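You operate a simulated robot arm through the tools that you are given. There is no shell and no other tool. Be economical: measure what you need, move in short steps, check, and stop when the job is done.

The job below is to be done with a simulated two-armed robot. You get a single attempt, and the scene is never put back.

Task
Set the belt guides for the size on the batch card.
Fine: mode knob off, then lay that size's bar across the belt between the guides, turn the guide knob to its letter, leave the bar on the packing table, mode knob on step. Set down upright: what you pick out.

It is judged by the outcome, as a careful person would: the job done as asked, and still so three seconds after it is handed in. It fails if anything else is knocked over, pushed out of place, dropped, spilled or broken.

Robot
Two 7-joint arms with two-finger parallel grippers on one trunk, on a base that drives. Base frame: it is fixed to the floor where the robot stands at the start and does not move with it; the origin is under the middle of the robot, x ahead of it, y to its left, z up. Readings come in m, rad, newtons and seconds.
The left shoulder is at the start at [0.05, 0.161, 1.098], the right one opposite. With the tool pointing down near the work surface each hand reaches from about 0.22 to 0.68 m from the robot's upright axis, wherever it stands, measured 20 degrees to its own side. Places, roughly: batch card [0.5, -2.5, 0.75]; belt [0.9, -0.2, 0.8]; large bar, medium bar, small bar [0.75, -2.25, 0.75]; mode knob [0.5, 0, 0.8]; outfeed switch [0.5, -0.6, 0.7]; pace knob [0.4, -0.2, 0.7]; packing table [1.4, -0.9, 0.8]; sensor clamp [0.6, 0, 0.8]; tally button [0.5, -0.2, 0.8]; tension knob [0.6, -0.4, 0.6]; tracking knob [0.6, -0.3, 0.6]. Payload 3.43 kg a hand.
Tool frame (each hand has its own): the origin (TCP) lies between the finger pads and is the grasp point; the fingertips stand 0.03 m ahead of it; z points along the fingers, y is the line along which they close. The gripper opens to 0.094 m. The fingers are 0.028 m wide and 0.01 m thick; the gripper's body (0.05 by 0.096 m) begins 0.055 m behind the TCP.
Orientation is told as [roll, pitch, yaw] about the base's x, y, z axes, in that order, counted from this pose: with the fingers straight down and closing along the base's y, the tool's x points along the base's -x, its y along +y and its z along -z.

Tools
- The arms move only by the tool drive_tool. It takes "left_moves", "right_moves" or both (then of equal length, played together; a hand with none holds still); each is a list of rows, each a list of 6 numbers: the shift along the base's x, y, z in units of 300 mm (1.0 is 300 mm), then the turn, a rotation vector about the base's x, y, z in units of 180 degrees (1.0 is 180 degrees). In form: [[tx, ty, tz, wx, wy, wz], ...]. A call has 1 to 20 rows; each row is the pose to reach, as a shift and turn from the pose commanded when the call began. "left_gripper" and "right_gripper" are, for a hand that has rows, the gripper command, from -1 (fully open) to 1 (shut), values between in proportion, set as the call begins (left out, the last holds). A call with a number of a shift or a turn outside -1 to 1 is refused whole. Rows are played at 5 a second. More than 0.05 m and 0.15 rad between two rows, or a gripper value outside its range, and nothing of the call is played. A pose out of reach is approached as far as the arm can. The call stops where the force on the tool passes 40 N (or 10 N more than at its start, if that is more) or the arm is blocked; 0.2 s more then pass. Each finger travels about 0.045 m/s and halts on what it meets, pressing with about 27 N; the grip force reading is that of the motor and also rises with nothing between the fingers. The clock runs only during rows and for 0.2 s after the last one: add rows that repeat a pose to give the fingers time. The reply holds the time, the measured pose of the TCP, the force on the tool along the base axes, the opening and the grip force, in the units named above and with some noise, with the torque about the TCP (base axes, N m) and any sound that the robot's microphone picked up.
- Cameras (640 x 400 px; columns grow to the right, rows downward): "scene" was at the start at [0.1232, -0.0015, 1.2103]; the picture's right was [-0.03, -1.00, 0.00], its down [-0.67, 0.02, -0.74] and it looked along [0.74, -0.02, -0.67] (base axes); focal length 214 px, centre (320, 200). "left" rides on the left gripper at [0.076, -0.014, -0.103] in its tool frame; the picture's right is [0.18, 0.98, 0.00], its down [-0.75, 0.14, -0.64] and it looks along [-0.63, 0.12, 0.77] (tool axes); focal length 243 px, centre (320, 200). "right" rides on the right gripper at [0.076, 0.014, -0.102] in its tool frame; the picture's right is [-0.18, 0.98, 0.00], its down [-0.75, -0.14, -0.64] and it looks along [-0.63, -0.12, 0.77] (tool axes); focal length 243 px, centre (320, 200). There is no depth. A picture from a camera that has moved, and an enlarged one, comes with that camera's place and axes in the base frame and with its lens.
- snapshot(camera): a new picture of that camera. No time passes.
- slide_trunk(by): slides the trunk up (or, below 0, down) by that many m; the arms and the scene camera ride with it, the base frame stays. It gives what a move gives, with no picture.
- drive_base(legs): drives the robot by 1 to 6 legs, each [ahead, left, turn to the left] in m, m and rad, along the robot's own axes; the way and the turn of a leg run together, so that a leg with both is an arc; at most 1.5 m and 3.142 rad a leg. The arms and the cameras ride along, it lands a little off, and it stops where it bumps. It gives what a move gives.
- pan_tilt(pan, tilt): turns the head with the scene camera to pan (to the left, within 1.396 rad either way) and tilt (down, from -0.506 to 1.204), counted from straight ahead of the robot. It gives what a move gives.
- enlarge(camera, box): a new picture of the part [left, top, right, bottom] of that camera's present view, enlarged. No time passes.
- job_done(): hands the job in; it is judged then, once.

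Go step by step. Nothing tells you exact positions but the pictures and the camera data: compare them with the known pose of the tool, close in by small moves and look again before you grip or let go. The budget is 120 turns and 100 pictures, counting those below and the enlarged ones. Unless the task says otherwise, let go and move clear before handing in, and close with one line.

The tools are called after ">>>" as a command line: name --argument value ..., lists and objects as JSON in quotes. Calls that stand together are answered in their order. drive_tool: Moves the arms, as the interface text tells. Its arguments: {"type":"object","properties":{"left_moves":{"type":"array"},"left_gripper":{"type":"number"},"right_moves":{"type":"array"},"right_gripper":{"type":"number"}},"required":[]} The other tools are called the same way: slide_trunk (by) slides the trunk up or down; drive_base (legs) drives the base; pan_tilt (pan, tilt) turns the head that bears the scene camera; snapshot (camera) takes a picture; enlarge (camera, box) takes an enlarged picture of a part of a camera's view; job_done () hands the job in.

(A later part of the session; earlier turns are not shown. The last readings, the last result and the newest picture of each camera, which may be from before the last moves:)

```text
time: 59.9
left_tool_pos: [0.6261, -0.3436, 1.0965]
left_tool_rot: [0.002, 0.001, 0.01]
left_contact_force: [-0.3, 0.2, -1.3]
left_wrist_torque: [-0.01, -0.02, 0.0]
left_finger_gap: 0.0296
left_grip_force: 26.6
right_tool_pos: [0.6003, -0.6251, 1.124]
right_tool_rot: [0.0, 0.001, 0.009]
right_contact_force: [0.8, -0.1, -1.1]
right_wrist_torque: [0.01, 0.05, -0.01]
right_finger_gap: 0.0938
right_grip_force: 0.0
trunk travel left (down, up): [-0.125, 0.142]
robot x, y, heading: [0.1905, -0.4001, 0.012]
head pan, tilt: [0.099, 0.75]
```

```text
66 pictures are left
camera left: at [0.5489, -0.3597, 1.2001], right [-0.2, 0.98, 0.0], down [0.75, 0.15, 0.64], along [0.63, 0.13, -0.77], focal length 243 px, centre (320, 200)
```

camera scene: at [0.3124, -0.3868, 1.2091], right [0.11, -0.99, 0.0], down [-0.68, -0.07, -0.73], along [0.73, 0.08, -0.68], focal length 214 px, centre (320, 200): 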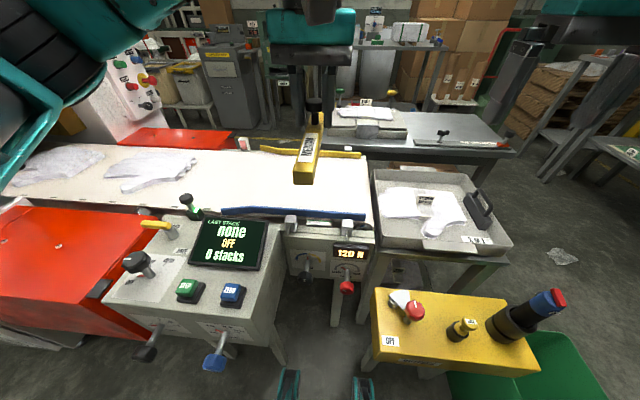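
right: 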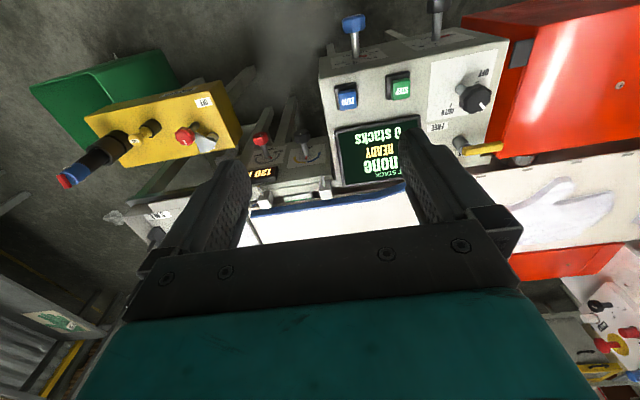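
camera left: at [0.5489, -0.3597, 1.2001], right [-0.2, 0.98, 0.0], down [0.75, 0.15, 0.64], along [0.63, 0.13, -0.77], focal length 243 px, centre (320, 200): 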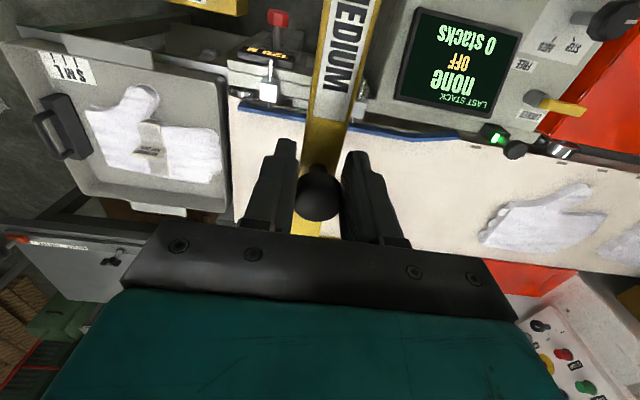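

The guides are open, blue at x ≈ 0.70 and yellow at x ≈ 0.99. To gain reach without driving among the legs, I turn the base to the right in place, which brings the left shoulder forward.

>>> drive_base --legs '[[0, 0, -0.4]]'

>>> pan_tilt --pan 0.45 --tilt 0.75

```text
time: 61.5
left_tool_pos: [0.6112, -0.522, 1.097]
left_tool_rot: [0.0, 0.001, -0.399]
left_contact_force: [0.5, -0.2, -0.6]
left_wrist_torque: [0.01, -0.02, 0.0]
left_finger_gap: 0.0297
left_grip_force: 26.8
right_tool_pos: [0.4754, -0.7698, 1.124]
right_tool_rot: [-0.001, 0.0, -0.4]
right_contact_force: [-1.0, -0.4, 0.3]
right_wrist_torque: [-0.01, 0.0, 0.03]
right_finger_gap: 0.0943
right_grip_force: 0.0
trunk travel left (down, up): [-0.125, 0.142]
robot x, y, heading: [0.1909, -0.3966, -0.399]
head pan, tilt: [0.099, 0.75]
```

```text
time: 62.3
left_tool_pos: [0.6117, -0.5221, 1.096]
left_tool_rot: [0.0, 0.0, -0.399]
left_contact_force: [-0.1, 0.6, -1.2]
left_wrist_torque: [-0.01, -0.02, -0.01]
left_finger_gap: 0.0295
left_grip_force: 26.7
right_tool_pos: [0.4768, -0.7699, 1.1233]
right_tool_rot: [0.001, 0.001, -0.401]
right_contact_force: [0.0, 0.0, -0.2]
right_wrist_torque: [0.02, 0.02, 0.01]
right_finger_gap: 0.0942
right_grip_force: 0.1
trunk travel left (down, up): [-0.125, 0.142]
robot x, y, heading: [0.1942, -0.3963, -0.4]
head pan, tilt: [0.45, 0.75]
```

>>> drive_tool --left_moves '[[0.095, 0.105, -0.02, 0, 0, 0.016], [0.19, 0.21, -0.04, 0, 0, 0.032], [0.285, 0.315, -0.08, 0, 0, 0.048], [0.38, 0.42, -0.12, 0, 0, 0.064], [0.475, 0.525, -0.17, 0, 0, 0.08], [0.57, 0.63, -0.22, 0, 0, 0.096], [0.665, 0.735, -0.27, 0, 0, 0.112], [0.76, 0.84, -0.32, 0, 0, 0.127], [0.76, 0.84, -0.32, 0, 0, 0.127]]'

>>> snapshot --camera "left"

>>> snapshot --camera "scene"

```text
time: 64.3
left_tool_pos: [0.8393, -0.2729, 1.0031]
left_tool_rot: [0.0, -0.001, 0.0]
left_contact_force: [0.8, -0.4, -1.1]
left_wrist_torque: [0.02, 0.01, -0.04]
left_finger_gap: 0.0296
left_grip_force: 27.5
right_tool_pos: [0.4761, -0.7697, 1.1237]
right_tool_rot: [0.001, -0.002, -0.401]
right_contact_force: [0.5, -0.1, -0.1]
right_wrist_torque: [-0.01, 0.03, 0.02]
right_finger_gap: 0.0938
right_grip_force: 0.1
trunk travel left (down, up): [-0.125, 0.142]
robot x, y, heading: [0.1897, -0.3985, -0.404]
head pan, tilt: [0.45, 0.75]
```

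```text
65 pictures are left
camera left: at [0.7612, -0.2864, 1.1051], right [-0.18, 0.98, 0.0], down [0.75, 0.14, 0.64], along [0.63, 0.12, -0.77], focal length 243 px, centre (320, 200)
```

left: 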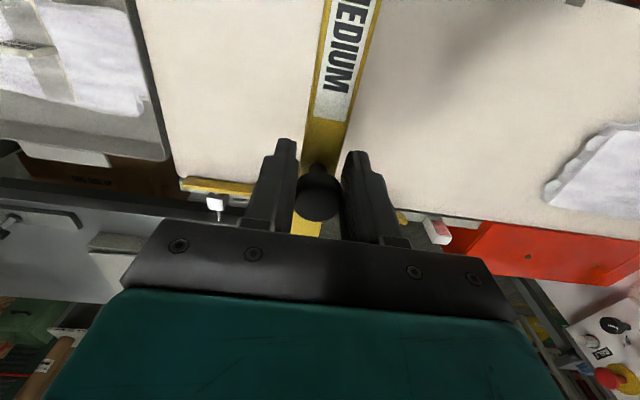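

```text
64 pictures are left
camera scene: at [0.3096, -0.4078, 1.2092], right [0.05, -1.0, 0.0], down [-0.68, -0.03, -0.73], along [0.73, 0.04, -0.68], focal length 214 px, centre (320, 200)
```

scene: 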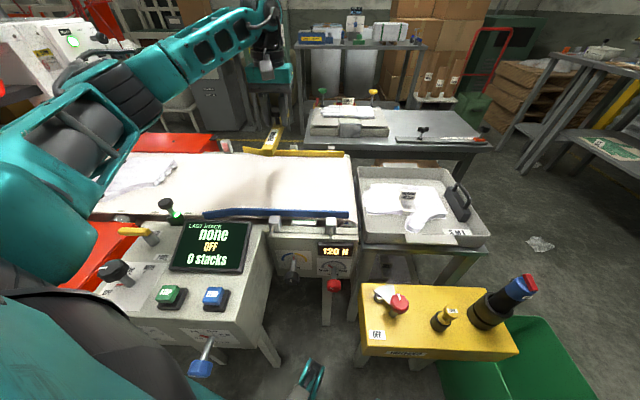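

The guides' inner faces are near x ≈ 0.70 and 1.00, belt surface near z ≈ 0.79, so the middle is x ≈ 0.85. I lower the bar to just above the belt and look again.

>>> drive_tool --left_moves '[[0.02, 0, -0.12, 0, 0, 0], [0.037, 0, -0.24, 0, 0, 0], [0.037, 0, -0.36, 0, 0, 0], [0.037, 0, -0.44, 0, 0, 0], [0.037, 0, -0.44, 0, 0, 0]]'

>>> snapshot --camera "left"

>>> enlarge --camera "scene" --box '[190, 110, 370, 230]'

```text
time: 65.5
left_tool_pos: [0.8488, -0.2715, 0.8699]
left_tool_rot: [0.001, 0.001, 0.001]
left_contact_force: [-0.6, -0.1, -1.5]
left_wrist_torque: [0.01, -0.01, -0.03]
left_finger_gap: 0.0295
left_grip_force: 26.9
right_tool_pos: [0.4758, -0.7699, 1.1236]
right_tool_rot: [0.001, 0.001, -0.401]
right_contact_force: [-0.1, -0.1, 0.2]
right_wrist_torque: [-0.02, 0.01, 0.0]
right_finger_gap: 0.0941
right_grip_force: 0.0
trunk travel left (down, up): [-0.125, 0.142]
robot x, y, heading: [0.1932, -0.3944, -0.397]
head pan, tilt: [0.45, 0.75]
```

```text
63 pictures are left
camera left: at [0.7719, -0.2859, 0.973], right [-0.18, 0.98, 0.0], down [0.75, 0.14, 0.64], along [0.63, 0.12, -0.77], focal length 243 px, centre (320, 200)
```

left: 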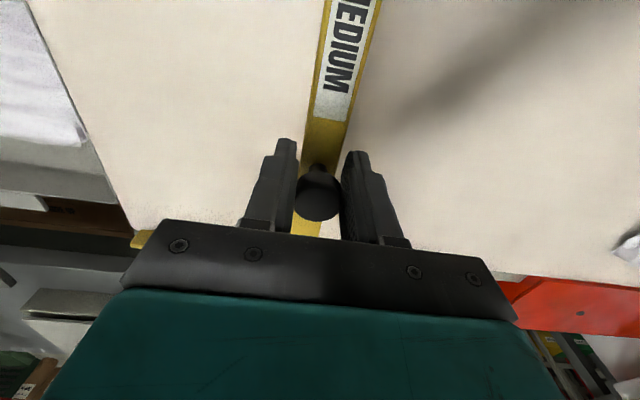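

```text
3.33 times, centred on (280, 170) of scene
camera zoom: at [0.3097, -0.4077, 1.2092], right [0.05, -1.0, 0.0], down [-0.68, -0.03, -0.73], along [0.73, 0.04, -0.68], focal length 715 px, centre (453, 300)
```

zoom: 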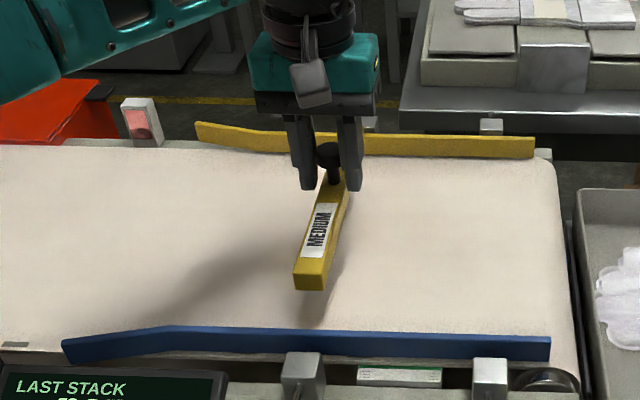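

The bar's centre (x ≈ 0.849) is midway between the blue (≈0.704) and yellow (≈0.994) guides. I lower in small steps until it touches the belt.

>>> drive_tool --left_moves '[[0, 0, -0.02, 0, 0, 0], [0, 0, -0.04, 0, 0, 0], [0, 0, -0.06, 0, 0, 0], [0, 0, -0.07, 0, 0, 0], [0, 0, -0.07, 0, 0, 0]]'

>>> enlarge --camera "scene" --box '[230, 130, 310, 220]'

```text
time: 66.7
left_tool_pos: [0.8491, -0.2715, 0.8476]
left_tool_rot: [0.0, -0.001, -0.002]
left_contact_force: [-0.3, 0.7, -1.6]
left_wrist_torque: [-0.01, -0.05, 0.02]
left_finger_gap: 0.0295
left_grip_force: 27.4
right_tool_pos: [0.4767, -0.7691, 1.1238]
right_tool_rot: [0.0, 0.001, -0.399]
right_contact_force: [-0.2, -0.9, -0.9]
right_wrist_torque: [-0.01, 0.01, -0.01]
right_finger_gap: 0.0941
right_grip_force: 0.2
trunk travel left (down, up): [-0.125, 0.142]
robot x, y, heading: [0.1893, -0.3952, -0.395]
head pan, tilt: [0.45, 0.75]
```

```text
4.44 times, centred on (270, 175) of scene
camera zoom: at [0.3097, -0.4077, 1.2092], right [0.05, -1.0, 0.0], down [-0.68, -0.03, -0.73], along [0.73, 0.04, -0.68], focal length 953 px, centre (542, 311)
```

zoom: 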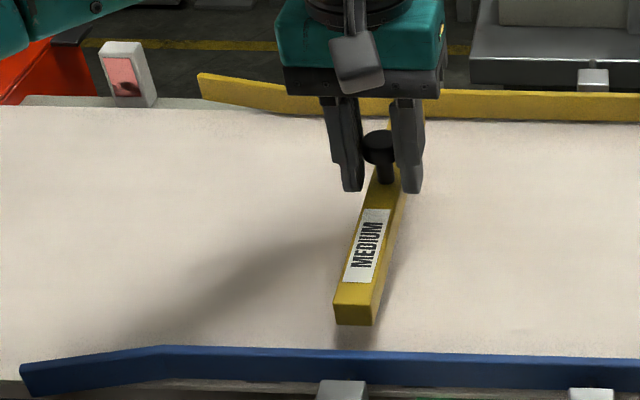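

>>> drive_tool --left_moves '[[0, 0, -0.01, 0, 0, 0], [0, 0, -0.02, 0, 0, 0], [0, 0, -0.03, 0, 0, 0], [0, 0, -0.03, 0, 0, 0]]'

>>> enlarge --camera "scene" --box '[230, 130, 310, 220]'

```text
time: 67.7
left_tool_pos: [0.8498, -0.2717, 0.8375]
left_tool_rot: [-0.001, -0.001, -0.001]
left_contact_force: [0.2, -0.4, -1.4]
left_wrist_torque: [-0.01, 0.0, -0.01]
left_finger_gap: 0.0294
left_grip_force: 26.5
right_tool_pos: [0.4755, -0.769, 1.1238]
right_tool_rot: [0.001, -0.001, -0.4]
right_contact_force: [0.1, -0.6, 0.0]
right_wrist_torque: [0.01, -0.01, 0.0]
right_finger_gap: 0.0942
right_grip_force: 0.1
trunk travel left (down, up): [-0.125, 0.142]
robot x, y, heading: [0.1904, -0.3965, -0.398]
head pan, tilt: [0.45, 0.75]
```

```text
4.44 times, centred on (270, 175) of scene
camera zoom: at [0.3097, -0.4077, 1.2092], right [0.05, -1.0, 0.0], down [-0.68, -0.03, -0.73], along [0.73, 0.04, -0.68], focal length 953 px, centre (542, 311)
```

zoom: 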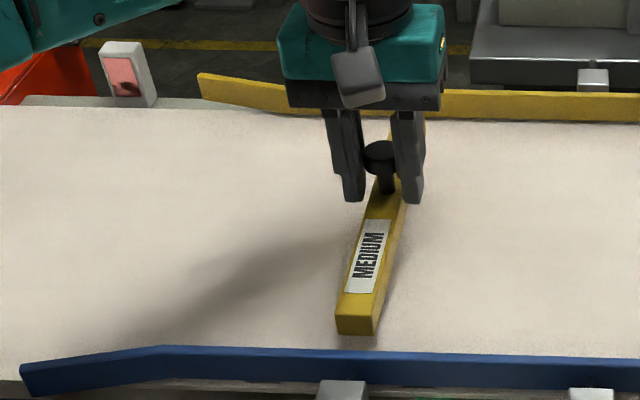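

No contact yet; a few millimetres more.

>>> drive_tool --left_moves '[[0, 0, -0.007, 0, 0, 0], [0, 0, -0.013, 0, 0, 0], [0, 0, -0.013, 0, 0, 0]]'

>>> drive_tool --left_moves '[[0, 0, -0.005, 0, 0, 0], [0, 0, -0.01, 0, 0, 0], [0, 0, -0.01, 0, 0, 0]]'

>>> enlarge --camera "scene" --box '[230, 130, 310, 220]'

```text
time: 68.5
left_tool_pos: [0.8496, -0.2711, 0.8358]
left_tool_rot: [0.0, 0.001, -0.001]
left_contact_force: [0.6, 0.2, -1.4]
left_wrist_torque: [0.01, 0.0, 0.02]
left_finger_gap: 0.0295
left_grip_force: 27.0
right_tool_pos: [0.4766, -0.7696, 1.1245]
right_tool_rot: [0.001, 0.0, -0.399]
right_contact_force: [-0.3, 0.5, 0.0]
right_wrist_torque: [0.02, -0.01, 0.01]
right_finger_gap: 0.0941
right_grip_force: 0.1
trunk travel left (down, up): [-0.125, 0.142]
robot x, y, heading: [0.1896, -0.3965, -0.398]
head pan, tilt: [0.45, 0.75]
```

```text
time: 69.3
left_tool_pos: [0.8503, -0.2711, 0.8323]
left_tool_rot: [0.0, 0.001, 0.001]
left_contact_force: [0.6, 0.4, -1.8]
left_wrist_torque: [0.0, 0.03, 0.02]
left_finger_gap: 0.0294
left_grip_force: 27.1
right_tool_pos: [0.4767, -0.7694, 1.1242]
right_tool_rot: [-0.001, -0.002, -0.399]
right_contact_force: [-1.4, 0.5, 0.7]
right_wrist_torque: [-0.01, -0.03, 0.0]
right_finger_gap: 0.0942
right_grip_force: 0.0
trunk travel left (down, up): [-0.125, 0.142]
robot x, y, heading: [0.1928, -0.4004, -0.399]
head pan, tilt: [0.45, 0.75]
```

```text
4.44 times, centred on (270, 175) of scene
camera zoom: at [0.3097, -0.4077, 1.2092], right [0.05, -1.0, 0.0], down [-0.68, -0.03, -0.73], along [0.73, 0.04, -0.68], focal length 953 px, centre (542, 311)
```

zoom: 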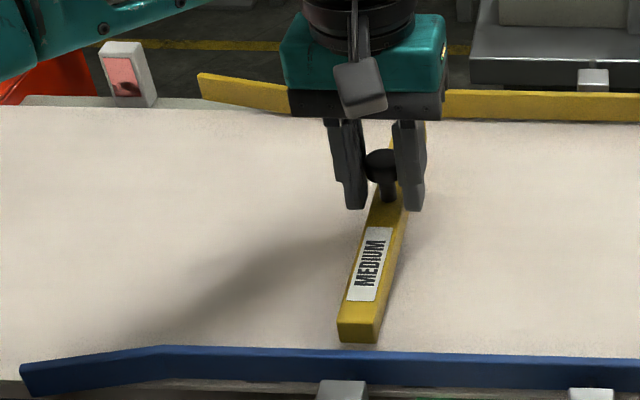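

>>> drive_tool --left_moves '[[0, 0, -0.007, 0, 0, 0], [0, 0, -0.013, 0, 0, 0], [0, 0, -0.013, 0, 0, 0]]'

>>> drive_tool --left_moves '[[0, 0, -0.005, 0, 0, 0], [0, 0, -0.01, 0, 0, 0], [0, 0, -0.01, 0, 0, 0]]'

>>> enlarge --camera "scene" --box '[230, 130, 310, 220]'

```text
time: 70.1
left_tool_pos: [0.8502, -0.2699, 0.8288]
left_tool_rot: [0.002, -0.001, 0.0]
left_contact_force: [0.5, 0.4, -1.7]
left_wrist_torque: [0.0, 0.01, -0.01]
left_finger_gap: 0.0296
left_grip_force: 27.1
right_tool_pos: [0.4755, -0.7688, 1.1237]
right_tool_rot: [-0.001, 0.0, -0.399]
right_contact_force: [-0.1, -0.8, -0.4]
right_wrist_torque: [0.0, -0.04, 0.01]
right_finger_gap: 0.0942
right_grip_force: 0.0
trunk travel left (down, up): [-0.125, 0.142]
robot x, y, heading: [0.1911, -0.4011, -0.397]
head pan, tilt: [0.45, 0.75]
```

```text
time: 70.9
left_tool_pos: [0.8513, -0.2705, 0.8245]
left_tool_rot: [0.001, 0.001, -0.001]
left_contact_force: [0.3, 0.4, -1.4]
left_wrist_torque: [0.0, 0.0, 0.02]
left_finger_gap: 0.0293
left_grip_force: 26.9
right_tool_pos: [0.4754, -0.7698, 1.1252]
right_tool_rot: [-0.001, 0.0, -0.4]
right_contact_force: [-0.5, 0.0, 0.1]
right_wrist_torque: [0.06, -0.01, 0.01]
right_finger_gap: 0.0942
right_grip_force: 0.0
trunk travel left (down, up): [-0.125, 0.142]
robot x, y, heading: [0.1905, -0.3969, -0.399]
head pan, tilt: [0.45, 0.75]
```

```text
4.44 times, centred on (270, 175) of scene
camera zoom: at [0.3097, -0.4077, 1.2092], right [0.05, -1.0, 0.0], down [-0.68, -0.03, -0.73], along [0.73, 0.04, -0.68], focal length 953 px, centre (542, 311)
```

zoom: 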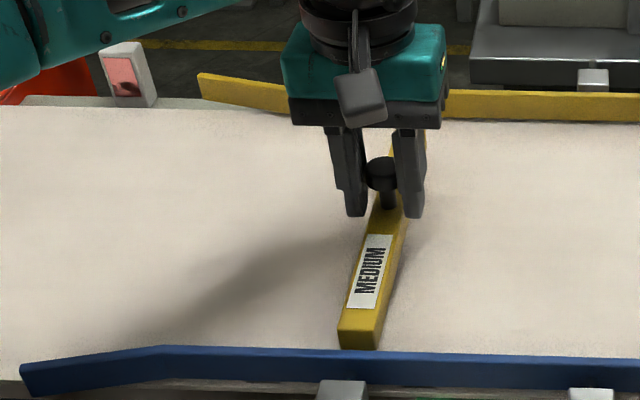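

>>> drive_tool --left_moves '[[0.01, 0, -0.007, 0, 0, 0], [0.02, 0, -0.013, 0, 0, 0], [0.03, 0, -0.02, 0, 0, 0], [0.03, 0, -0.02, 0, 0, 0]]'

>>> drive_tool --left_moves '[[0.01, 0, -0.007, 0, 0, 0], [0.02, 0, -0.013, 0, 0, 0], [0.03, 0, -0.013, 0, 0, 0], [0.03, 0, -0.013, 0, 0, 0]]'

>>> enlarge --camera "scene" --box '[230, 130, 310, 220]'

>>> snapshot --camera "left"

```text
time: 71.9
left_tool_pos: [0.8608, -0.2701, 0.82]
left_tool_rot: [0.0, 0.001, 0.0]
left_contact_force: [-0.4, 0.1, -0.5]
left_wrist_torque: [-0.02, -0.02, 0.04]
left_finger_gap: 0.0294
left_grip_force: 26.8
right_tool_pos: [0.4763, -0.7687, 1.1237]
right_tool_rot: [0.0, -0.001, -0.398]
right_contact_force: [0.0, 0.9, -0.3]
right_wrist_torque: [-0.03, 0.01, -0.02]
right_finger_gap: 0.0941
right_grip_force: 0.1
trunk travel left (down, up): [-0.125, 0.142]
robot x, y, heading: [0.189, -0.398, -0.4]
head pan, tilt: [0.45, 0.75]
```

```text
time: 72.9
left_tool_pos: [0.869, -0.2719, 0.815]
left_tool_rot: [0.001, 0.001, 0.001]
left_contact_force: [0.4, -0.2, -1.2]
left_wrist_torque: [0.01, 0.0, 0.01]
left_finger_gap: 0.0292
left_grip_force: 27.3
right_tool_pos: [0.4751, -0.7688, 1.1244]
right_tool_rot: [0.0, 0.001, -0.4]
right_contact_force: [0.3, 0.3, 0.4]
right_wrist_torque: [0.0, 0.01, 0.0]
right_finger_gap: 0.0941
right_grip_force: 0.0
trunk travel left (down, up): [-0.125, 0.142]
robot x, y, heading: [0.1892, -0.3975, -0.397]
head pan, tilt: [0.45, 0.75]
```

```text
4.44 times, centred on (270, 175) of scene
camera zoom: at [0.3097, -0.4077, 1.2092], right [0.05, -1.0, 0.0], down [-0.68, -0.03, -0.73], along [0.73, 0.04, -0.68], focal length 953 px, centre (542, 311)
```

zoom: 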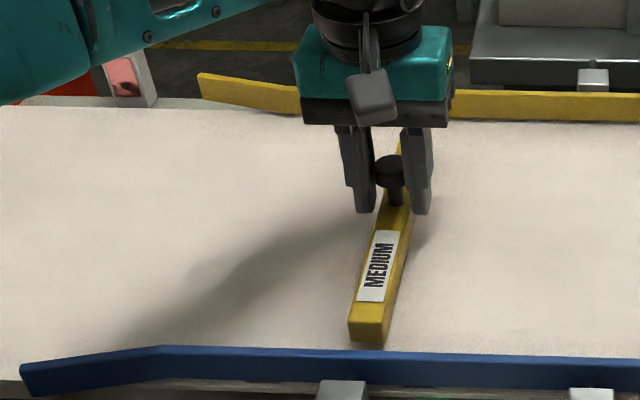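

```text
56 pictures are left
camera left: at [0.7906, -0.2859, 0.918], right [-0.18, 0.98, 0.0], down [0.75, 0.14, 0.64], along [0.63, 0.12, -0.77], focal length 243 px, centre (320, 200)
```

left: 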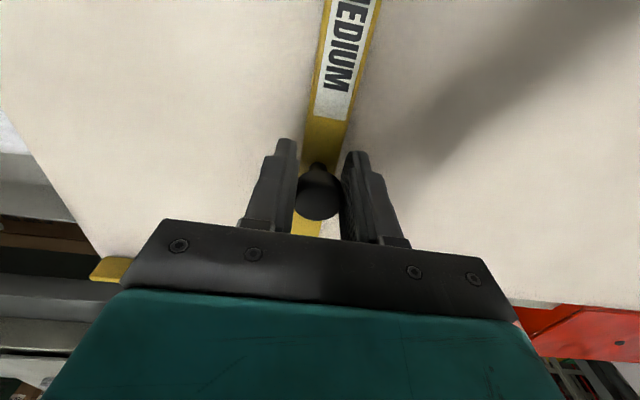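

Contact still not felt; I continue in small steps.

>>> drive_tool --left_moves '[[0, 0, -0.007, 0, 0, 0], [0, 0, -0.013, 0, 0, 0], [0, 0, -0.02, 0, 0, 0], [0, 0, -0.02, 0, 0, 0]]'

>>> drive_tool --left_moves '[[0, 0, -0.005, 0, 0, 0], [0, 0, -0.01, 0, 0, 0], [0, 0, -0.01, 0, 0, 0]]'

>>> enlarge --camera "scene" --box '[230, 130, 310, 220]'

```text
time: 73.9
left_tool_pos: [0.8688, -0.272, 0.8091]
left_tool_rot: [0.0, 0.001, 0.0]
left_contact_force: [0.5, 0.4, -1.1]
left_wrist_torque: [-0.01, 0.04, 0.0]
left_finger_gap: 0.0292
left_grip_force: 26.6
right_tool_pos: [0.4762, -0.7687, 1.1232]
right_tool_rot: [-0.001, 0.001, -0.4]
right_contact_force: [-0.5, 0.0, -0.1]
right_wrist_torque: [0.0, 0.03, 0.01]
right_finger_gap: 0.094
right_grip_force: 0.0
trunk travel left (down, up): [-0.125, 0.142]
robot x, y, heading: [0.1888, -0.3976, -0.402]
head pan, tilt: [0.45, 0.75]
```

```text
time: 74.7
left_tool_pos: [0.8686, -0.2712, 0.808]
left_tool_rot: [0.0, -0.003, -0.001]
left_contact_force: [2.2, -0.6, 12.0]
left_wrist_torque: [-0.02, 0.17, 0.02]
left_finger_gap: 0.0292
left_grip_force: 27.0
right_tool_pos: [0.4749, -0.7703, 1.1238]
right_tool_rot: [0.001, -0.002, -0.401]
right_contact_force: [-0.5, -1.2, -0.7]
right_wrist_torque: [0.0, 0.01, -0.03]
right_finger_gap: 0.0938
right_grip_force: 0.2
trunk travel left (down, up): [-0.125, 0.142]
robot x, y, heading: [0.1914, -0.3987, -0.4]
head pan, tilt: [0.45, 0.75]
```

```text
4.44 times, centred on (270, 175) of scene
camera zoom: at [0.3086, -0.408, 1.2095], right [0.05, -1.0, 0.0], down [-0.68, -0.03, -0.73], along [0.73, 0.04, -0.68], focal length 953 px, centre (542, 311)
```

zoom: 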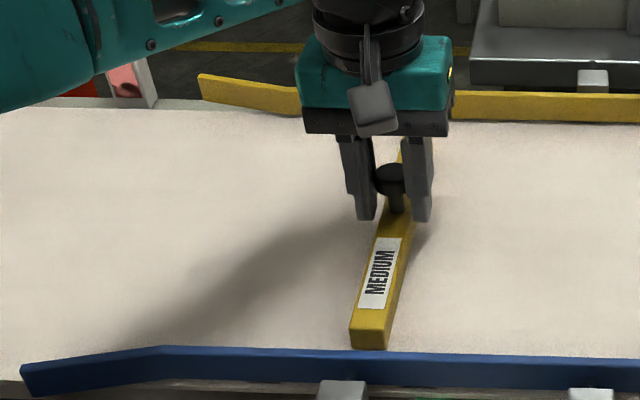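

Contact at TCP z = 0.808: the bar lies on the belt. Reckoned again at the true belt height, the guides' middle is x ≈ 0.874, so I lift a touch, shift 5 mm, set down and open.

>>> drive_tool --left_moves '[[0, 0, 0.017, 0, 0, 0], [0.017, 0, 0.017, 0, 0, 0], [0.017, 0, 0.01, 0, 0, 0], [0.017, 0, 0.001, 0, 0, 0], [0.017, 0, 0.001, 0, 0, 0]]'

>>> drive_tool --left_moves '[[0, 0, 0, 0, 0, 0], [0, 0, 0, 0, 0, 0], [0, 0, 0, 0, 0, 0], [0, 0, 0, 0, 0, 0]]' --left_gripper -0.1

>>> drive_tool --left_moves '[[0, 0, 0.05, 0, 0, 0], [0, 0, 0.15, 0, 0, 0], [0, 0, 0.3, 0, 0, 0], [0, 0, 0.45, 0, 0, 0], [0, 0, 0.6, 0, 0, 0], [0, 0, 0.75, 0, 0, 0], [-0.1, 0.05, 0.8, 0, 0, 0], [-0.2, 0.1, 0.85, 0, 0, 0]]'

>>> enlarge --camera "scene" --box '[190, 110, 370, 230]'

>>> snapshot --camera "left"

```text
time: 75.9
left_tool_pos: [0.8734, -0.27, 0.8086]
left_tool_rot: [0.0, -0.004, 0.003]
left_contact_force: [-0.9, 4.2, 15.7]
left_wrist_torque: [0.13, 0.33, 0.05]
left_finger_gap: 0.0294
left_grip_force: 26.8
right_tool_pos: [0.4747, -0.7692, 1.1243]
right_tool_rot: [0.003, 0.0, -0.401]
right_contact_force: [-0.2, 0.7, 0.3]
right_wrist_torque: [0.03, -0.01, 0.01]
right_finger_gap: 0.0942
right_grip_force: 0.0
trunk travel left (down, up): [-0.125, 0.142]
robot x, y, heading: [0.189, -0.3961, -0.4]
head pan, tilt: [0.45, 0.75]
```

```text
time: 76.9
left_tool_pos: [0.8734, -0.2704, 0.8054]
left_tool_rot: [0.0, 0.001, 0.0]
left_contact_force: [0.0, 0.6, 0.1]
left_wrist_torque: [0.01, 0.01, 0.04]
left_finger_gap: 0.0515
left_grip_force: 0.1
right_tool_pos: [0.4749, -0.7696, 1.1235]
right_tool_rot: [0.0, 0.001, -0.399]
right_contact_force: [-0.1, 0.1, 0.3]
right_wrist_torque: [0.0, 0.03, -0.02]
right_finger_gap: 0.0939
right_grip_force: 0.0
trunk travel left (down, up): [-0.125, 0.142]
robot x, y, heading: [0.1915, -0.3952, -0.395]
head pan, tilt: [0.45, 0.75]
```

```text
time: 78.7
left_tool_pos: [0.8094, -0.242, 1.0673]
left_tool_rot: [0.001, -0.002, 0.0]
left_contact_force: [-0.2, -0.6, -0.2]
left_wrist_torque: [-0.02, 0.02, -0.02]
left_finger_gap: 0.0517
left_grip_force: 0.0
right_tool_pos: [0.4758, -0.7687, 1.125]
right_tool_rot: [0.0, 0.0, -0.398]
right_contact_force: [-0.5, 0.0, 0.2]
right_wrist_torque: [-0.04, -0.01, -0.01]
right_finger_gap: 0.0935
right_grip_force: 0.0
trunk travel left (down, up): [-0.125, 0.142]
robot x, y, heading: [0.1936, -0.3951, -0.402]
head pan, tilt: [0.45, 0.75]
```

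```text
3.33 times, centred on (280, 170) of scene
camera zoom: at [0.3092, -0.4075, 1.2093], right [0.05, -1.0, 0.0], down [-0.68, -0.03, -0.73], along [0.73, 0.04, -0.68], focal length 715 px, centre (453, 300)
```

zoom: 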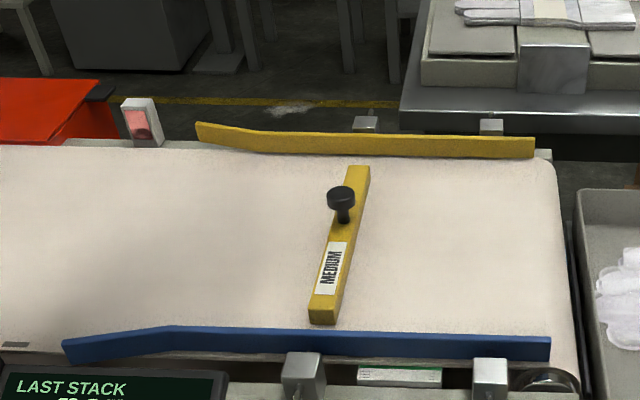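

```text
53 pictures are left
camera left: at [0.7317, -0.2558, 1.1709], right [-0.18, 0.98, 0.0], down [0.75, 0.14, 0.64], along [0.63, 0.12, -0.77], focal length 243 px, centre (320, 200)
```

left: 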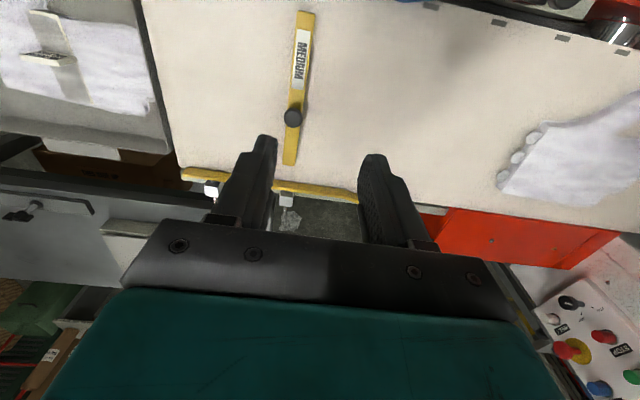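

The bar lies squarely across the belt between the guides. Next is the guide knob on the console's upright front face, near (0.38, -0.005, 0.667) with its axis along x; I back off and face it.

>>> drive_base --legs '[[-0.594, 0.02, 0], [0, 0, 0.4]]'

>>> pan_tilt --pan 0.15 --tilt 0.7

>>> snapshot --camera "scene"

```text
time: 83.2
left_tool_pos: [0.1635, 0.2379, 1.0678]
left_tool_rot: [0.0, -0.001, 0.427]
left_contact_force: [-0.3, -0.2, 0.4]
left_wrist_torque: [0.03, 0.06, 0.0]
left_finger_gap: 0.0516
left_grip_force: 0.0
right_tool_pos: [0.0775, -0.3811, 1.1241]
right_tool_rot: [-0.001, -0.001, 0.027]
right_contact_force: [0.4, 1.0, 0.8]
right_wrist_torque: [0.01, 0.03, -0.01]
right_finger_gap: 0.0938
right_grip_force: 0.0
trunk travel left (down, up): [-0.125, 0.142]
robot x, y, heading: [-0.3359, -0.1607, 0.025]
head pan, tilt: [0.45, 0.75]
```

```text
time: 84.0
left_tool_pos: [0.1641, 0.2375, 1.0666]
left_tool_rot: [0.0, -0.002, 0.426]
left_contact_force: [-0.3, 0.0, 0.2]
left_wrist_torque: [0.01, 0.01, 0.01]
left_finger_gap: 0.0516
left_grip_force: 0.1
right_tool_pos: [0.0774, -0.3808, 1.1242]
right_tool_rot: [0.002, 0.001, 0.027]
right_contact_force: [0.2, -0.7, 0.4]
right_wrist_torque: [0.02, -0.03, -0.01]
right_finger_gap: 0.094
right_grip_force: 0.0
trunk travel left (down, up): [-0.125, 0.142]
robot x, y, heading: [-0.338, -0.1614, 0.025]
head pan, tilt: [0.15, 0.7]
```

```text
52 pictures are left
camera scene: at [-0.2128, -0.1429, 1.2135], right [0.18, -0.98, 0.0], down [-0.63, -0.11, -0.76], along [0.75, 0.13, -0.64], focal length 214 px, centre (320, 200)
```

scene: 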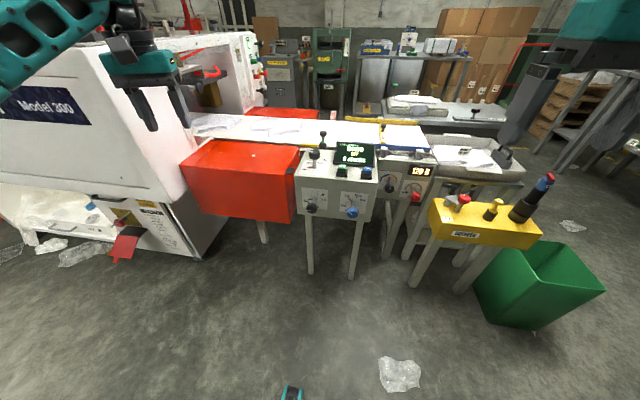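

>>> enlarge --camera "scene" --box '[290, 135, 390, 225]'

```text
4.44 times, centred on (340, 180) of scene
camera zoom: at [-0.2128, -0.1429, 1.2135], right [0.18, -0.98, 0.0], down [-0.63, -0.11, -0.76], along [0.75, 0.13, -0.64], focal length 953 px, centre (231, 289)
```

zoom: 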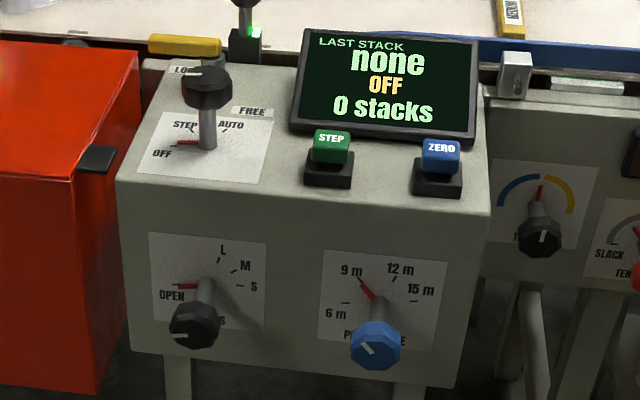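

The dial reads OPEN at 9 o'clock, with L ≈ 65°, M ≈ 35°, S ≈ 5° above 3 o'clock, so M needs about 145° clockwise as seen from here. I bring the left hand to the middle and tip it to point straight ahead.

>>> drive_tool --left_moves '[[0.0, -0.13, 0, 0, 0, -0.03], [0.0, -0.27, 0, 0, 0, -0.06], [0.0, -0.4, 0, 0, 0, -0.09], [0.0, -0.54, 0, 0, 0, -0.12], [0.0, -0.67, 0, 0, 0, -0.136], [0.0, -0.81, 0, 0, 0, -0.136]]' --left_gripper -1

>>> drive_tool --left_moves '[[0.03, 0, 0, 0, -0.042, 0], [0.06, 0, 0, 0, -0.084, 0], [0.09, 0, 0, 0, -0.126, 0], [0.12, 0, 0, 0, -0.168, 0], [0.15, 0, 0, 0, -0.21, 0], [0.18, 0, 0, 0, -0.252, 0], [0.21, 0, 0, 0, -0.294, 0], [0.24, 0, 0, 0, -0.336, 0], [0.27, 0, 0, 0, -0.378, 0], [0.3, 0, 0, 0, -0.42, 0], [0.32, 0, 0, 0, -0.46, 0], [0.33, 0, 0, 0, -0.5, 0], [0.33, 0, 0, 0, -0.5, 0]]'

>>> slide_trunk --by -0.12

```text
time: 85.4
left_tool_pos: [0.1623, -0.0054, 1.0644]
left_tool_rot: [0.001, 0.0, -0.003]
left_contact_force: [0.5, 0.0, -0.2]
left_wrist_torque: [-0.01, -0.02, -0.03]
left_finger_gap: 0.094
left_grip_force: 0.2
right_tool_pos: [0.0774, -0.3805, 1.1244]
right_tool_rot: [0.002, 0.0, 0.026]
right_contact_force: [0.4, -0.1, -0.2]
right_wrist_torque: [0.0, 0.02, 0.01]
right_finger_gap: 0.0939
right_grip_force: 0.1
trunk travel left (down, up): [-0.125, 0.142]
robot x, y, heading: [-0.3333, -0.1602, 0.029]
head pan, tilt: [0.15, 0.7]
```

```text
time: 88.2
left_tool_pos: [0.2557, -0.0163, 1.0685]
left_tool_rot: [0.002, -1.352, -0.019]
left_contact_force: [-0.4, -0.8, -0.9]
left_wrist_torque: [0.0, -0.02, 0.0]
left_finger_gap: 0.0941
left_grip_force: 0.1
left hand out of reach, approached as far as the arm can: row 11, 12, 13
right_tool_pos: [0.0784, -0.3803, 1.1252]
right_tool_rot: [-0.001, 0.0, 0.028]
right_contact_force: [-0.3, -0.4, -0.5]
right_wrist_torque: [0.01, -0.01, -0.02]
right_finger_gap: 0.0939
right_grip_force: 0.2
trunk travel left (down, up): [-0.125, 0.142]
robot x, y, heading: [-0.3407, -0.1627, 0.027]
head pan, tilt: [0.15, 0.7]
```

```text
time: 89.7
left_tool_pos: [0.2555, -0.0162, 0.9476]
left_tool_rot: [-0.001, -1.353, -0.02]
left_contact_force: [-0.2, 0.5, 0.3]
left_wrist_torque: [-0.04, 0.0, 0.01]
left_finger_gap: 0.0941
left_grip_force: 0.0
right_tool_pos: [0.078, -0.3801, 1.0045]
right_tool_rot: [-0.002, -0.002, 0.027]
right_contact_force: [0.1, 0.0, 0.6]
right_wrist_torque: [0.01, 0.01, -0.01]
right_finger_gap: 0.0939
right_grip_force: 0.0
trunk travel left (down, up): [-0.005, 0.262]
robot x, y, heading: [-0.334, -0.1579, 0.025]
head pan, tilt: [0.15, 0.7]
```

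The hand stops a little short of horizontal here; I lower it to knob height and see whether it comes level.

>>> drive_tool --left_moves '[[0, 0, -0.12, 0, 0, 0], [0, 0, -0.24, 0, 0, 0], [0, 0, -0.36, 0, 0, 0], [0, 0, -0.48, 0, 0, 0], [0, 0, -0.6, 0, 0, 0], [0, 0, -0.72, 0, 0, 0], [0, 0, -0.84, 0, 0, 0], [0, 0, -0.95, 0, 0, 0], [0, 0, -0.95, 0, 0, 0]]'

>>> snapshot --camera "left"

>>> snapshot --camera "scene"

```text
time: 91.7
left_tool_pos: [0.2625, -0.1012, 0.7209]
left_tool_rot: [0.055, -1.313, -0.015]
left_contact_force: [-0.8, 0.4, -0.2]
left_wrist_torque: [0.02, 0.02, -0.04]
left_finger_gap: 0.0939
left_grip_force: 0.0
left hand out of reach, approached as far as the arm can: row 2, 3, 4, 5, 6, 7, 8, 9
right_tool_pos: [0.0788, -0.3807, 1.0036]
right_tool_rot: [0.002, -0.001, 0.026]
right_contact_force: [0.5, -0.3, 0.5]
right_wrist_torque: [-0.02, 0.0, 0.02]
right_finger_gap: 0.0938
right_grip_force: 0.0
trunk travel left (down, up): [-0.005, 0.262]
robot x, y, heading: [-0.3361, -0.1614, 0.026]
head pan, tilt: [0.15, 0.7]
```

```text
50 pictures are left
camera left: at [0.1439, -0.1194, 0.6731], right [-0.08, 0.98, -0.16], down [-0.43, 0.11, 0.89], along [0.9, 0.14, 0.42], focal length 243 px, centre (320, 200)
```

left: 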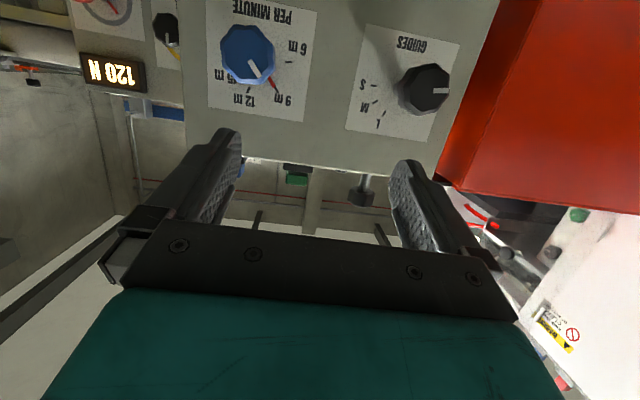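

```text
49 pictures are left
camera scene: at [-0.2128, -0.143, 1.0935], right [0.18, -0.98, 0.0], down [-0.63, -0.11, -0.76], along [0.75, 0.13, -0.64], focal length 214 px, centre (320, 200)
```

scene: 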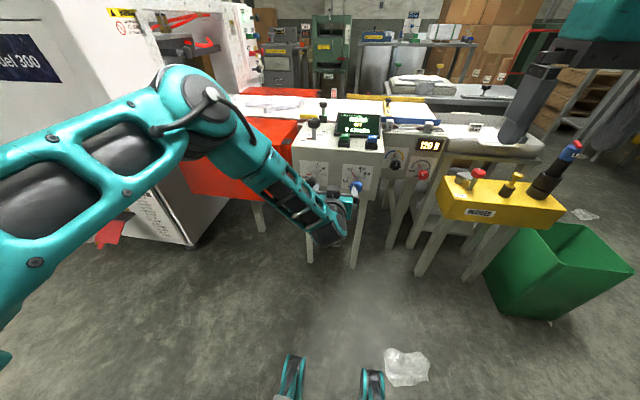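

The wrist is at its limit because the arm is folded too near. I drive back 0.13 m and reach the hand forward again, which should let it come level.

>>> drive_base --legs '[[-0.13, 0, -0.025]]'

>>> drive_tool --left_moves '[[0.1, 0, 0, 0, 0, 0], [0.2, 0, 0, 0, 0, 0], [0.3, 0, 0, 0, 0, 0], [0.4, 0, 0, 0, 0, 0], [0.4, 0, 0, 0, 0, 0]]'

>>> snapshot --camera "left"

```text
time: 93.0
left_tool_pos: [0.1315, -0.1181, 0.7211]
left_tool_rot: [0.053, -1.312, -0.042]
left_contact_force: [-0.5, -0.1, -0.5]
left_wrist_torque: [0.02, -0.01, 0.02]
left_finger_gap: 0.094
left_grip_force: 0.0
right_tool_pos: [-0.0629, -0.3931, 1.0043]
right_tool_rot: [0.0, 0.001, 0.0]
right_contact_force: [-0.6, -0.6, 0.2]
right_wrist_torque: [0.02, 0.0, -0.01]
right_finger_gap: 0.0941
right_grip_force: 0.0
trunk travel left (down, up): [-0.005, 0.262]
robot x, y, heading: [-0.4703, -0.1641, -0.001]
head pan, tilt: [0.15, 0.7]
```

```text
time: 94.2
left_tool_pos: [0.2498, -0.1178, 0.7202]
left_tool_rot: [0.053, -1.311, -0.044]
left_contact_force: [-0.2, 0.5, 0.3]
left_wrist_torque: [0.04, 0.02, 0.0]
left_finger_gap: 0.0938
left_grip_force: 0.1
right_tool_pos: [-0.061, -0.3931, 1.0027]
right_tool_rot: [0.0, -0.001, 0.0]
right_contact_force: [-0.5, -0.2, -0.5]
right_wrist_torque: [-0.04, 0.01, 0.03]
right_finger_gap: 0.0941
right_grip_force: 0.0
trunk travel left (down, up): [-0.005, 0.262]
robot x, y, heading: [-0.4735, -0.1591, -0.004]
head pan, tilt: [0.15, 0.7]
```

```text
48 pictures are left
camera left: at [0.1291, -0.1326, 0.6733], right [-0.06, 0.98, -0.16], down [-0.43, 0.13, 0.89], along [0.9, 0.12, 0.42], focal length 243 px, centre (320, 200)
```

left: 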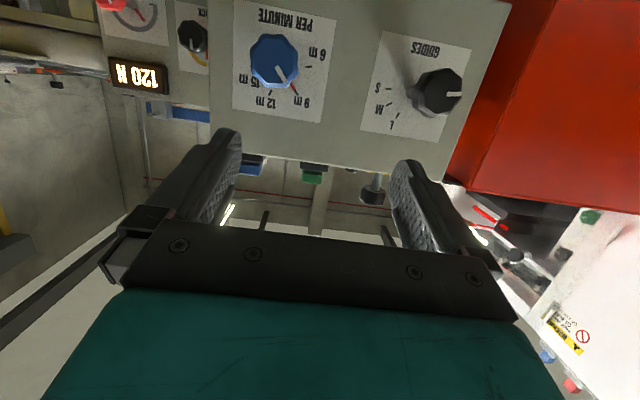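

The camera data now place the knob head at (0.38, -0.006, 0.66) with its axis level. I correct the hand's position and tip it the rest of the way to horizontal.

>>> drive_tool --left_moves '[[0, 0.09, -0.05, 0, -0.02, 0.004], [0, 0.18, -0.1, 0, -0.04, 0.008], [0, 0.28, -0.15, 0, -0.06, 0.011], [0, 0.373, -0.2, 0, -0.083, 0.014], [0, 0.373, -0.2, 0, -0.083, 0.014]]'

>>> enlarge --camera "left" --box '[200, 0, 440, 150]'

```text
time: 95.4
left_tool_pos: [0.293, -0.0692, 0.7205]
left_tool_rot: [0.09, -1.475, 0.049]
left_contact_force: [-0.8, 0.3, 0.3]
left_wrist_torque: [0.0, 0.0, 0.03]
left_finger_gap: 0.0944
left_grip_force: 0.1
left hand out of reach, approached as far as the arm can: row 1, 2, 3, 4, 5
right_tool_pos: [-0.0625, -0.3931, 1.0035]
right_tool_rot: [0.001, 0.0, 0.0]
right_contact_force: [-0.3, -0.2, 1.1]
right_wrist_torque: [0.01, 0.03, 0.02]
right_finger_gap: 0.094
right_grip_force: 0.0
trunk travel left (down, up): [-0.005, 0.262]
robot x, y, heading: [-0.4702, -0.164, 0.003]
head pan, tilt: [0.15, 0.7]
```

```text
2.67 times, centred on (320, 75) of left
camera zoom: at [0.1847, -0.0971, 0.6542], right [-0.15, 0.97, -0.17], down [-0.58, 0.06, 0.81], along [0.8, 0.22, 0.56], focal length 647 px, centre (320, 533)
```

zoom: 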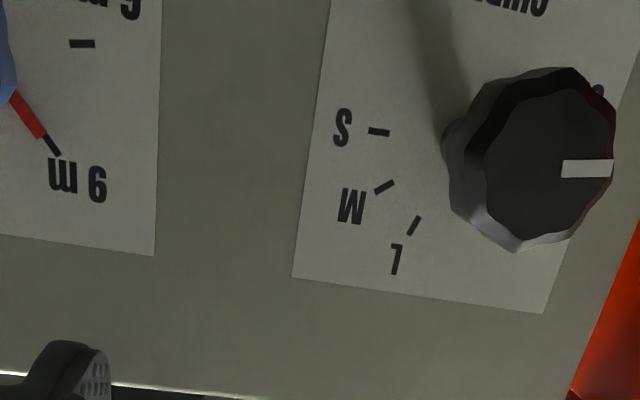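

Ticks are clear: S 0°, M 30°, L 60°, OPEN 180°, so M is 150° clockwise from OPEN. The arm prefers the hand more to its inside, so I shift the base left and a little ahead and try the level pose again.

>>> drive_tool --left_moves '[[-0.1, 0, 0, 0, 0, 0], [-0.2, 0, 0, 0, 0, 0], [-0.3, 0, 0, 0, 0, 0]]'

>>> drive_base --legs '[[0.07, 0.12, 0]]'

```text
time: 96.2
left_tool_pos: [0.289, -0.0745, 0.7173]
left_tool_rot: [0.091, -1.474, 0.047]
left_contact_force: [-0.2, 0.2, -0.1]
left_wrist_torque: [0.05, 0.01, 0.0]
left_finger_gap: 0.0941
left_grip_force: 0.0
left hand out of reach, approached as far as the arm can: row 1, 2, 3
right_tool_pos: [-0.0614, -0.393, 1.0039]
right_tool_rot: [0.0, 0.0, -0.002]
right_contact_force: [-0.3, -0.6, -0.1]
right_wrist_torque: [0.02, -0.01, 0.0]
right_finger_gap: 0.0941
right_grip_force: 0.1
trunk travel left (down, up): [-0.005, 0.262]
robot x, y, heading: [-0.4692, -0.1608, -0.001]
head pan, tilt: [0.15, 0.7]
```

```text
time: 97.6
left_tool_pos: [0.36, 0.0401, 0.7166]
left_tool_rot: [0.089, -1.477, 0.043]
left_contact_force: [-0.2, 0.3, 0.5]
left_wrist_torque: [0.03, 0.0, 0.0]
left_finger_gap: 0.0941
left_grip_force: 0.0
right_tool_pos: [0.0077, -0.2764, 1.0046]
right_tool_rot: [0.0, -0.001, -0.003]
right_contact_force: [0.3, 0.1, 0.7]
right_wrist_torque: [-0.03, 0.02, 0.02]
right_finger_gap: 0.0939
right_grip_force: 0.0
trunk travel left (down, up): [-0.005, 0.262]
robot x, y, heading: [-0.3998, -0.0447, -0.005]
head pan, tilt: [0.15, 0.7]
```

>>> drive_base --legs '[[-0.14, 0, 0]]'

>>> drive_tool --left_moves '[[0.1, -0.05, 0, 0, 0, 0], [0.2, -0.1, -0.02, 0, 0, 0], [0.25, -0.15, -0.06, 0, 0, 0], [0.25, -0.15, -0.1, 0, 0, 0], [0.25, -0.15, -0.14, 0, 0, 0], [0.25, -0.15, -0.19, 0, 0, 0]]'

```text
time: 98.9
left_tool_pos: [0.22, 0.0449, 0.7164]
left_tool_rot: [0.09, -1.476, 0.049]
left_contact_force: [0.2, -0.4, -0.4]
left_wrist_torque: [0.01, 0.02, -0.02]
left_finger_gap: 0.094
left_grip_force: 0.0
right_tool_pos: [-0.1296, -0.2739, 1.0035]
right_tool_rot: [-0.002, 0.001, 0.002]
right_contact_force: [0.2, 0.4, 0.3]
right_wrist_torque: [0.0, -0.02, -0.01]
right_finger_gap: 0.0942
right_grip_force: 0.1
trunk travel left (down, up): [-0.005, 0.262]
robot x, y, heading: [-0.5365, -0.0461, 0.005]
head pan, tilt: [0.15, 0.7]
```

```text
time: 100.3
left_tool_pos: [0.2172, 0.0287, 0.7192]
left_tool_rot: [0.085, -1.475, 0.05]
left_contact_force: [-0.2, -0.4, 0.9]
left_wrist_torque: [0.03, 0.01, 0.01]
left_finger_gap: 0.0941
left_grip_force: 0.0
left hand out of reach, approached as far as the arm can: row 1, 2, 3, 4, 5, 6
right_tool_pos: [-0.1303, -0.2742, 1.0041]
right_tool_rot: [0.001, -0.001, 0.003]
right_contact_force: [-0.3, 1.0, -0.7]
right_wrist_torque: [0.0, 0.03, 0.01]
right_finger_gap: 0.0939
right_grip_force: 0.2
trunk travel left (down, up): [-0.005, 0.262]
robot x, y, heading: [-0.535, -0.044, 0.001]
head pan, tilt: [0.15, 0.7]
```

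Fully level is not reachable so low. I will use a hand tilted 30° above level instead, which still turns the knob when swung about its axis; first I fold the hand back and re-tilt it.

>>> drive_tool --left_moves '[[-0.05, 0, 0.03, 0, 0.035, 0], [-0.1, 0, 0.06, 0, 0.07, 0], [-0.2, 0, 0.09, 0, 0.105, 0], [-0.3, 0, 0.12, -0.013, 0.137, 0], [-0.42, 0, 0.12, -0.027, 0.137, 0], [-0.54, 0, 0.12, -0.027, 0.137, 0], [-0.65, 0, 0.12, -0.027, 0.137, 0]]'

>>> drive_base --legs '[[0.235, -0.05, 0]]'

>>> snapshot --camera "left"

```text
time: 101.9
left_tool_pos: [0.0229, 0.0262, 0.7552]
left_tool_rot: [-0.031, -1.037, 0.17]
left_contact_force: [0.0, -0.7, 0.2]
left_wrist_torque: [0.02, 0.0, -0.05]
left_finger_gap: 0.0938
left_grip_force: 0.0
right_tool_pos: [-0.1301, -0.2737, 1.0041]
right_tool_rot: [0.002, 0.001, 0.003]
right_contact_force: [0.0, -0.1, 1.1]
right_wrist_torque: [0.03, 0.03, 0.04]
right_finger_gap: 0.0938
right_grip_force: 0.1
trunk travel left (down, up): [-0.005, 0.262]
robot x, y, heading: [-0.5402, -0.042, 0.0]
head pan, tilt: [0.15, 0.7]
```

```text
time: 103.7
left_tool_pos: [0.257, -0.0285, 0.7528]
left_tool_rot: [-0.032, -1.036, 0.16]
left_contact_force: [0.4, 0.1, -0.4]
left_wrist_torque: [-0.01, 0.02, -0.03]
left_finger_gap: 0.0941
left_grip_force: 0.0
right_tool_pos: [0.1016, -0.328, 1.0028]
right_tool_rot: [0.0, 0.0, -0.007]
right_contact_force: [-0.1, 0.4, -0.9]
right_wrist_torque: [0.04, -0.03, -0.01]
right_finger_gap: 0.094
right_grip_force: 0.1
trunk travel left (down, up): [-0.005, 0.262]
robot x, y, heading: [-0.308, -0.0952, -0.01]
head pan, tilt: [0.15, 0.7]
```

```text
46 pictures are left
camera left: at [0.131, -0.0592, 0.7399], right [-0.22, 0.96, -0.17], down [-0.19, 0.13, 0.97], along [0.96, 0.25, 0.15], focal length 243 px, centre (320, 200)
```

left: 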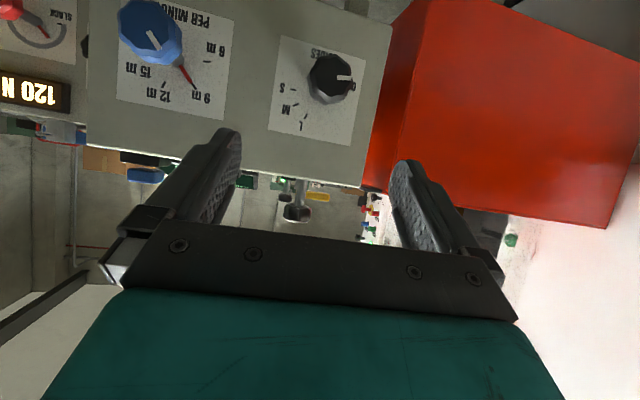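

The tilted pose works. I straighten the yaw, then swing the hand 45° about the knob's axis to the start of the first stroke, 10 cm short of the head.

>>> drive_tool --left_moves '[[0.04, 0.06, -0.06, 0, 0, -0.017], [0.08, 0.13, -0.12, 0, 0, -0.034], [0.12, 0.19, -0.19, 0, 0, -0.051], [0.12, 0.19, -0.19, 0, 0, -0.051]]'

>>> drive_tool --left_moves '[[0, 0, 0, -0.042, 0, 0], [0, 0, 0, -0.084, 0, 0], [0, 0, 0, -0.126, 0, 0], [0, 0, 0, -0.168, 0, 0], [0, 0, 0, -0.21, 0, 0], [0, 0, 0, -0.25, 0, 0], [0, 0, 0, -0.25, 0, 0]]'

>>> snapshot --camera "left"

```text
time: 104.7
left_tool_pos: [0.2936, 0.0283, 0.6976]
left_tool_rot: [-0.028, -1.034, -0.002]
left_contact_force: [-0.2, 0.9, -0.2]
left_wrist_torque: [0.01, 0.03, -0.01]
left_finger_gap: 0.094
left_grip_force: 0.2
right_tool_pos: [0.1009, -0.3283, 1.0037]
right_tool_rot: [0.001, -0.002, -0.008]
right_contact_force: [-0.8, 0.1, -0.1]
right_wrist_torque: [0.03, 0.01, 0.0]
right_finger_gap: 0.0941
right_grip_force: 0.1
trunk travel left (down, up): [-0.005, 0.262]
robot x, y, heading: [-0.3021, -0.0966, -0.004]
head pan, tilt: [0.15, 0.7]
```

```text
time: 106.2
left_tool_pos: [0.2724, -0.0548, 0.7377]
left_tool_rot: [-0.77, -0.818, 0.701]
left_contact_force: [-0.4, 0.5, 0.9]
left_wrist_torque: [0.0, -0.01, 0.01]
left_finger_gap: 0.094
left_grip_force: 0.1
left hand out of reach, approached as far as the arm can: row 1, 2, 3, 4, 5, 6, 7
right_tool_pos: [0.1015, -0.3285, 1.0032]
right_tool_rot: [0.002, -0.001, -0.007]
right_contact_force: [-0.4, -0.4, -0.1]
right_wrist_torque: [0.0, -0.01, 0.0]
right_finger_gap: 0.094
right_grip_force: 0.0
trunk travel left (down, up): [-0.005, 0.262]
robot x, y, heading: [-0.3064, -0.0951, -0.007]
head pan, tilt: [0.15, 0.7]
```

```text
45 pictures are left
camera left: at [0.1447, -0.0814, 0.7387], right [-0.17, 0.78, -0.6], down [-0.16, 0.58, 0.8], along [0.97, 0.23, 0.03], focal length 243 px, centre (320, 200)
```

left: 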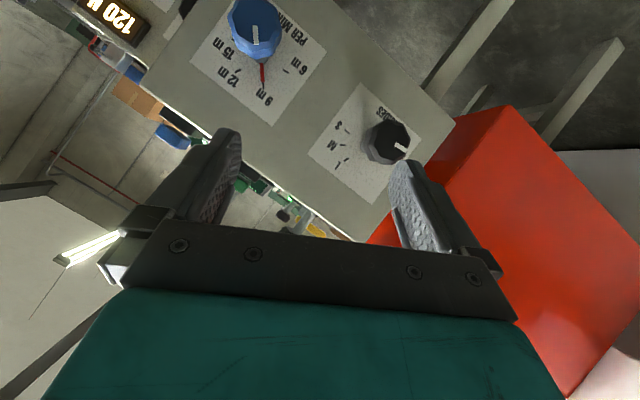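

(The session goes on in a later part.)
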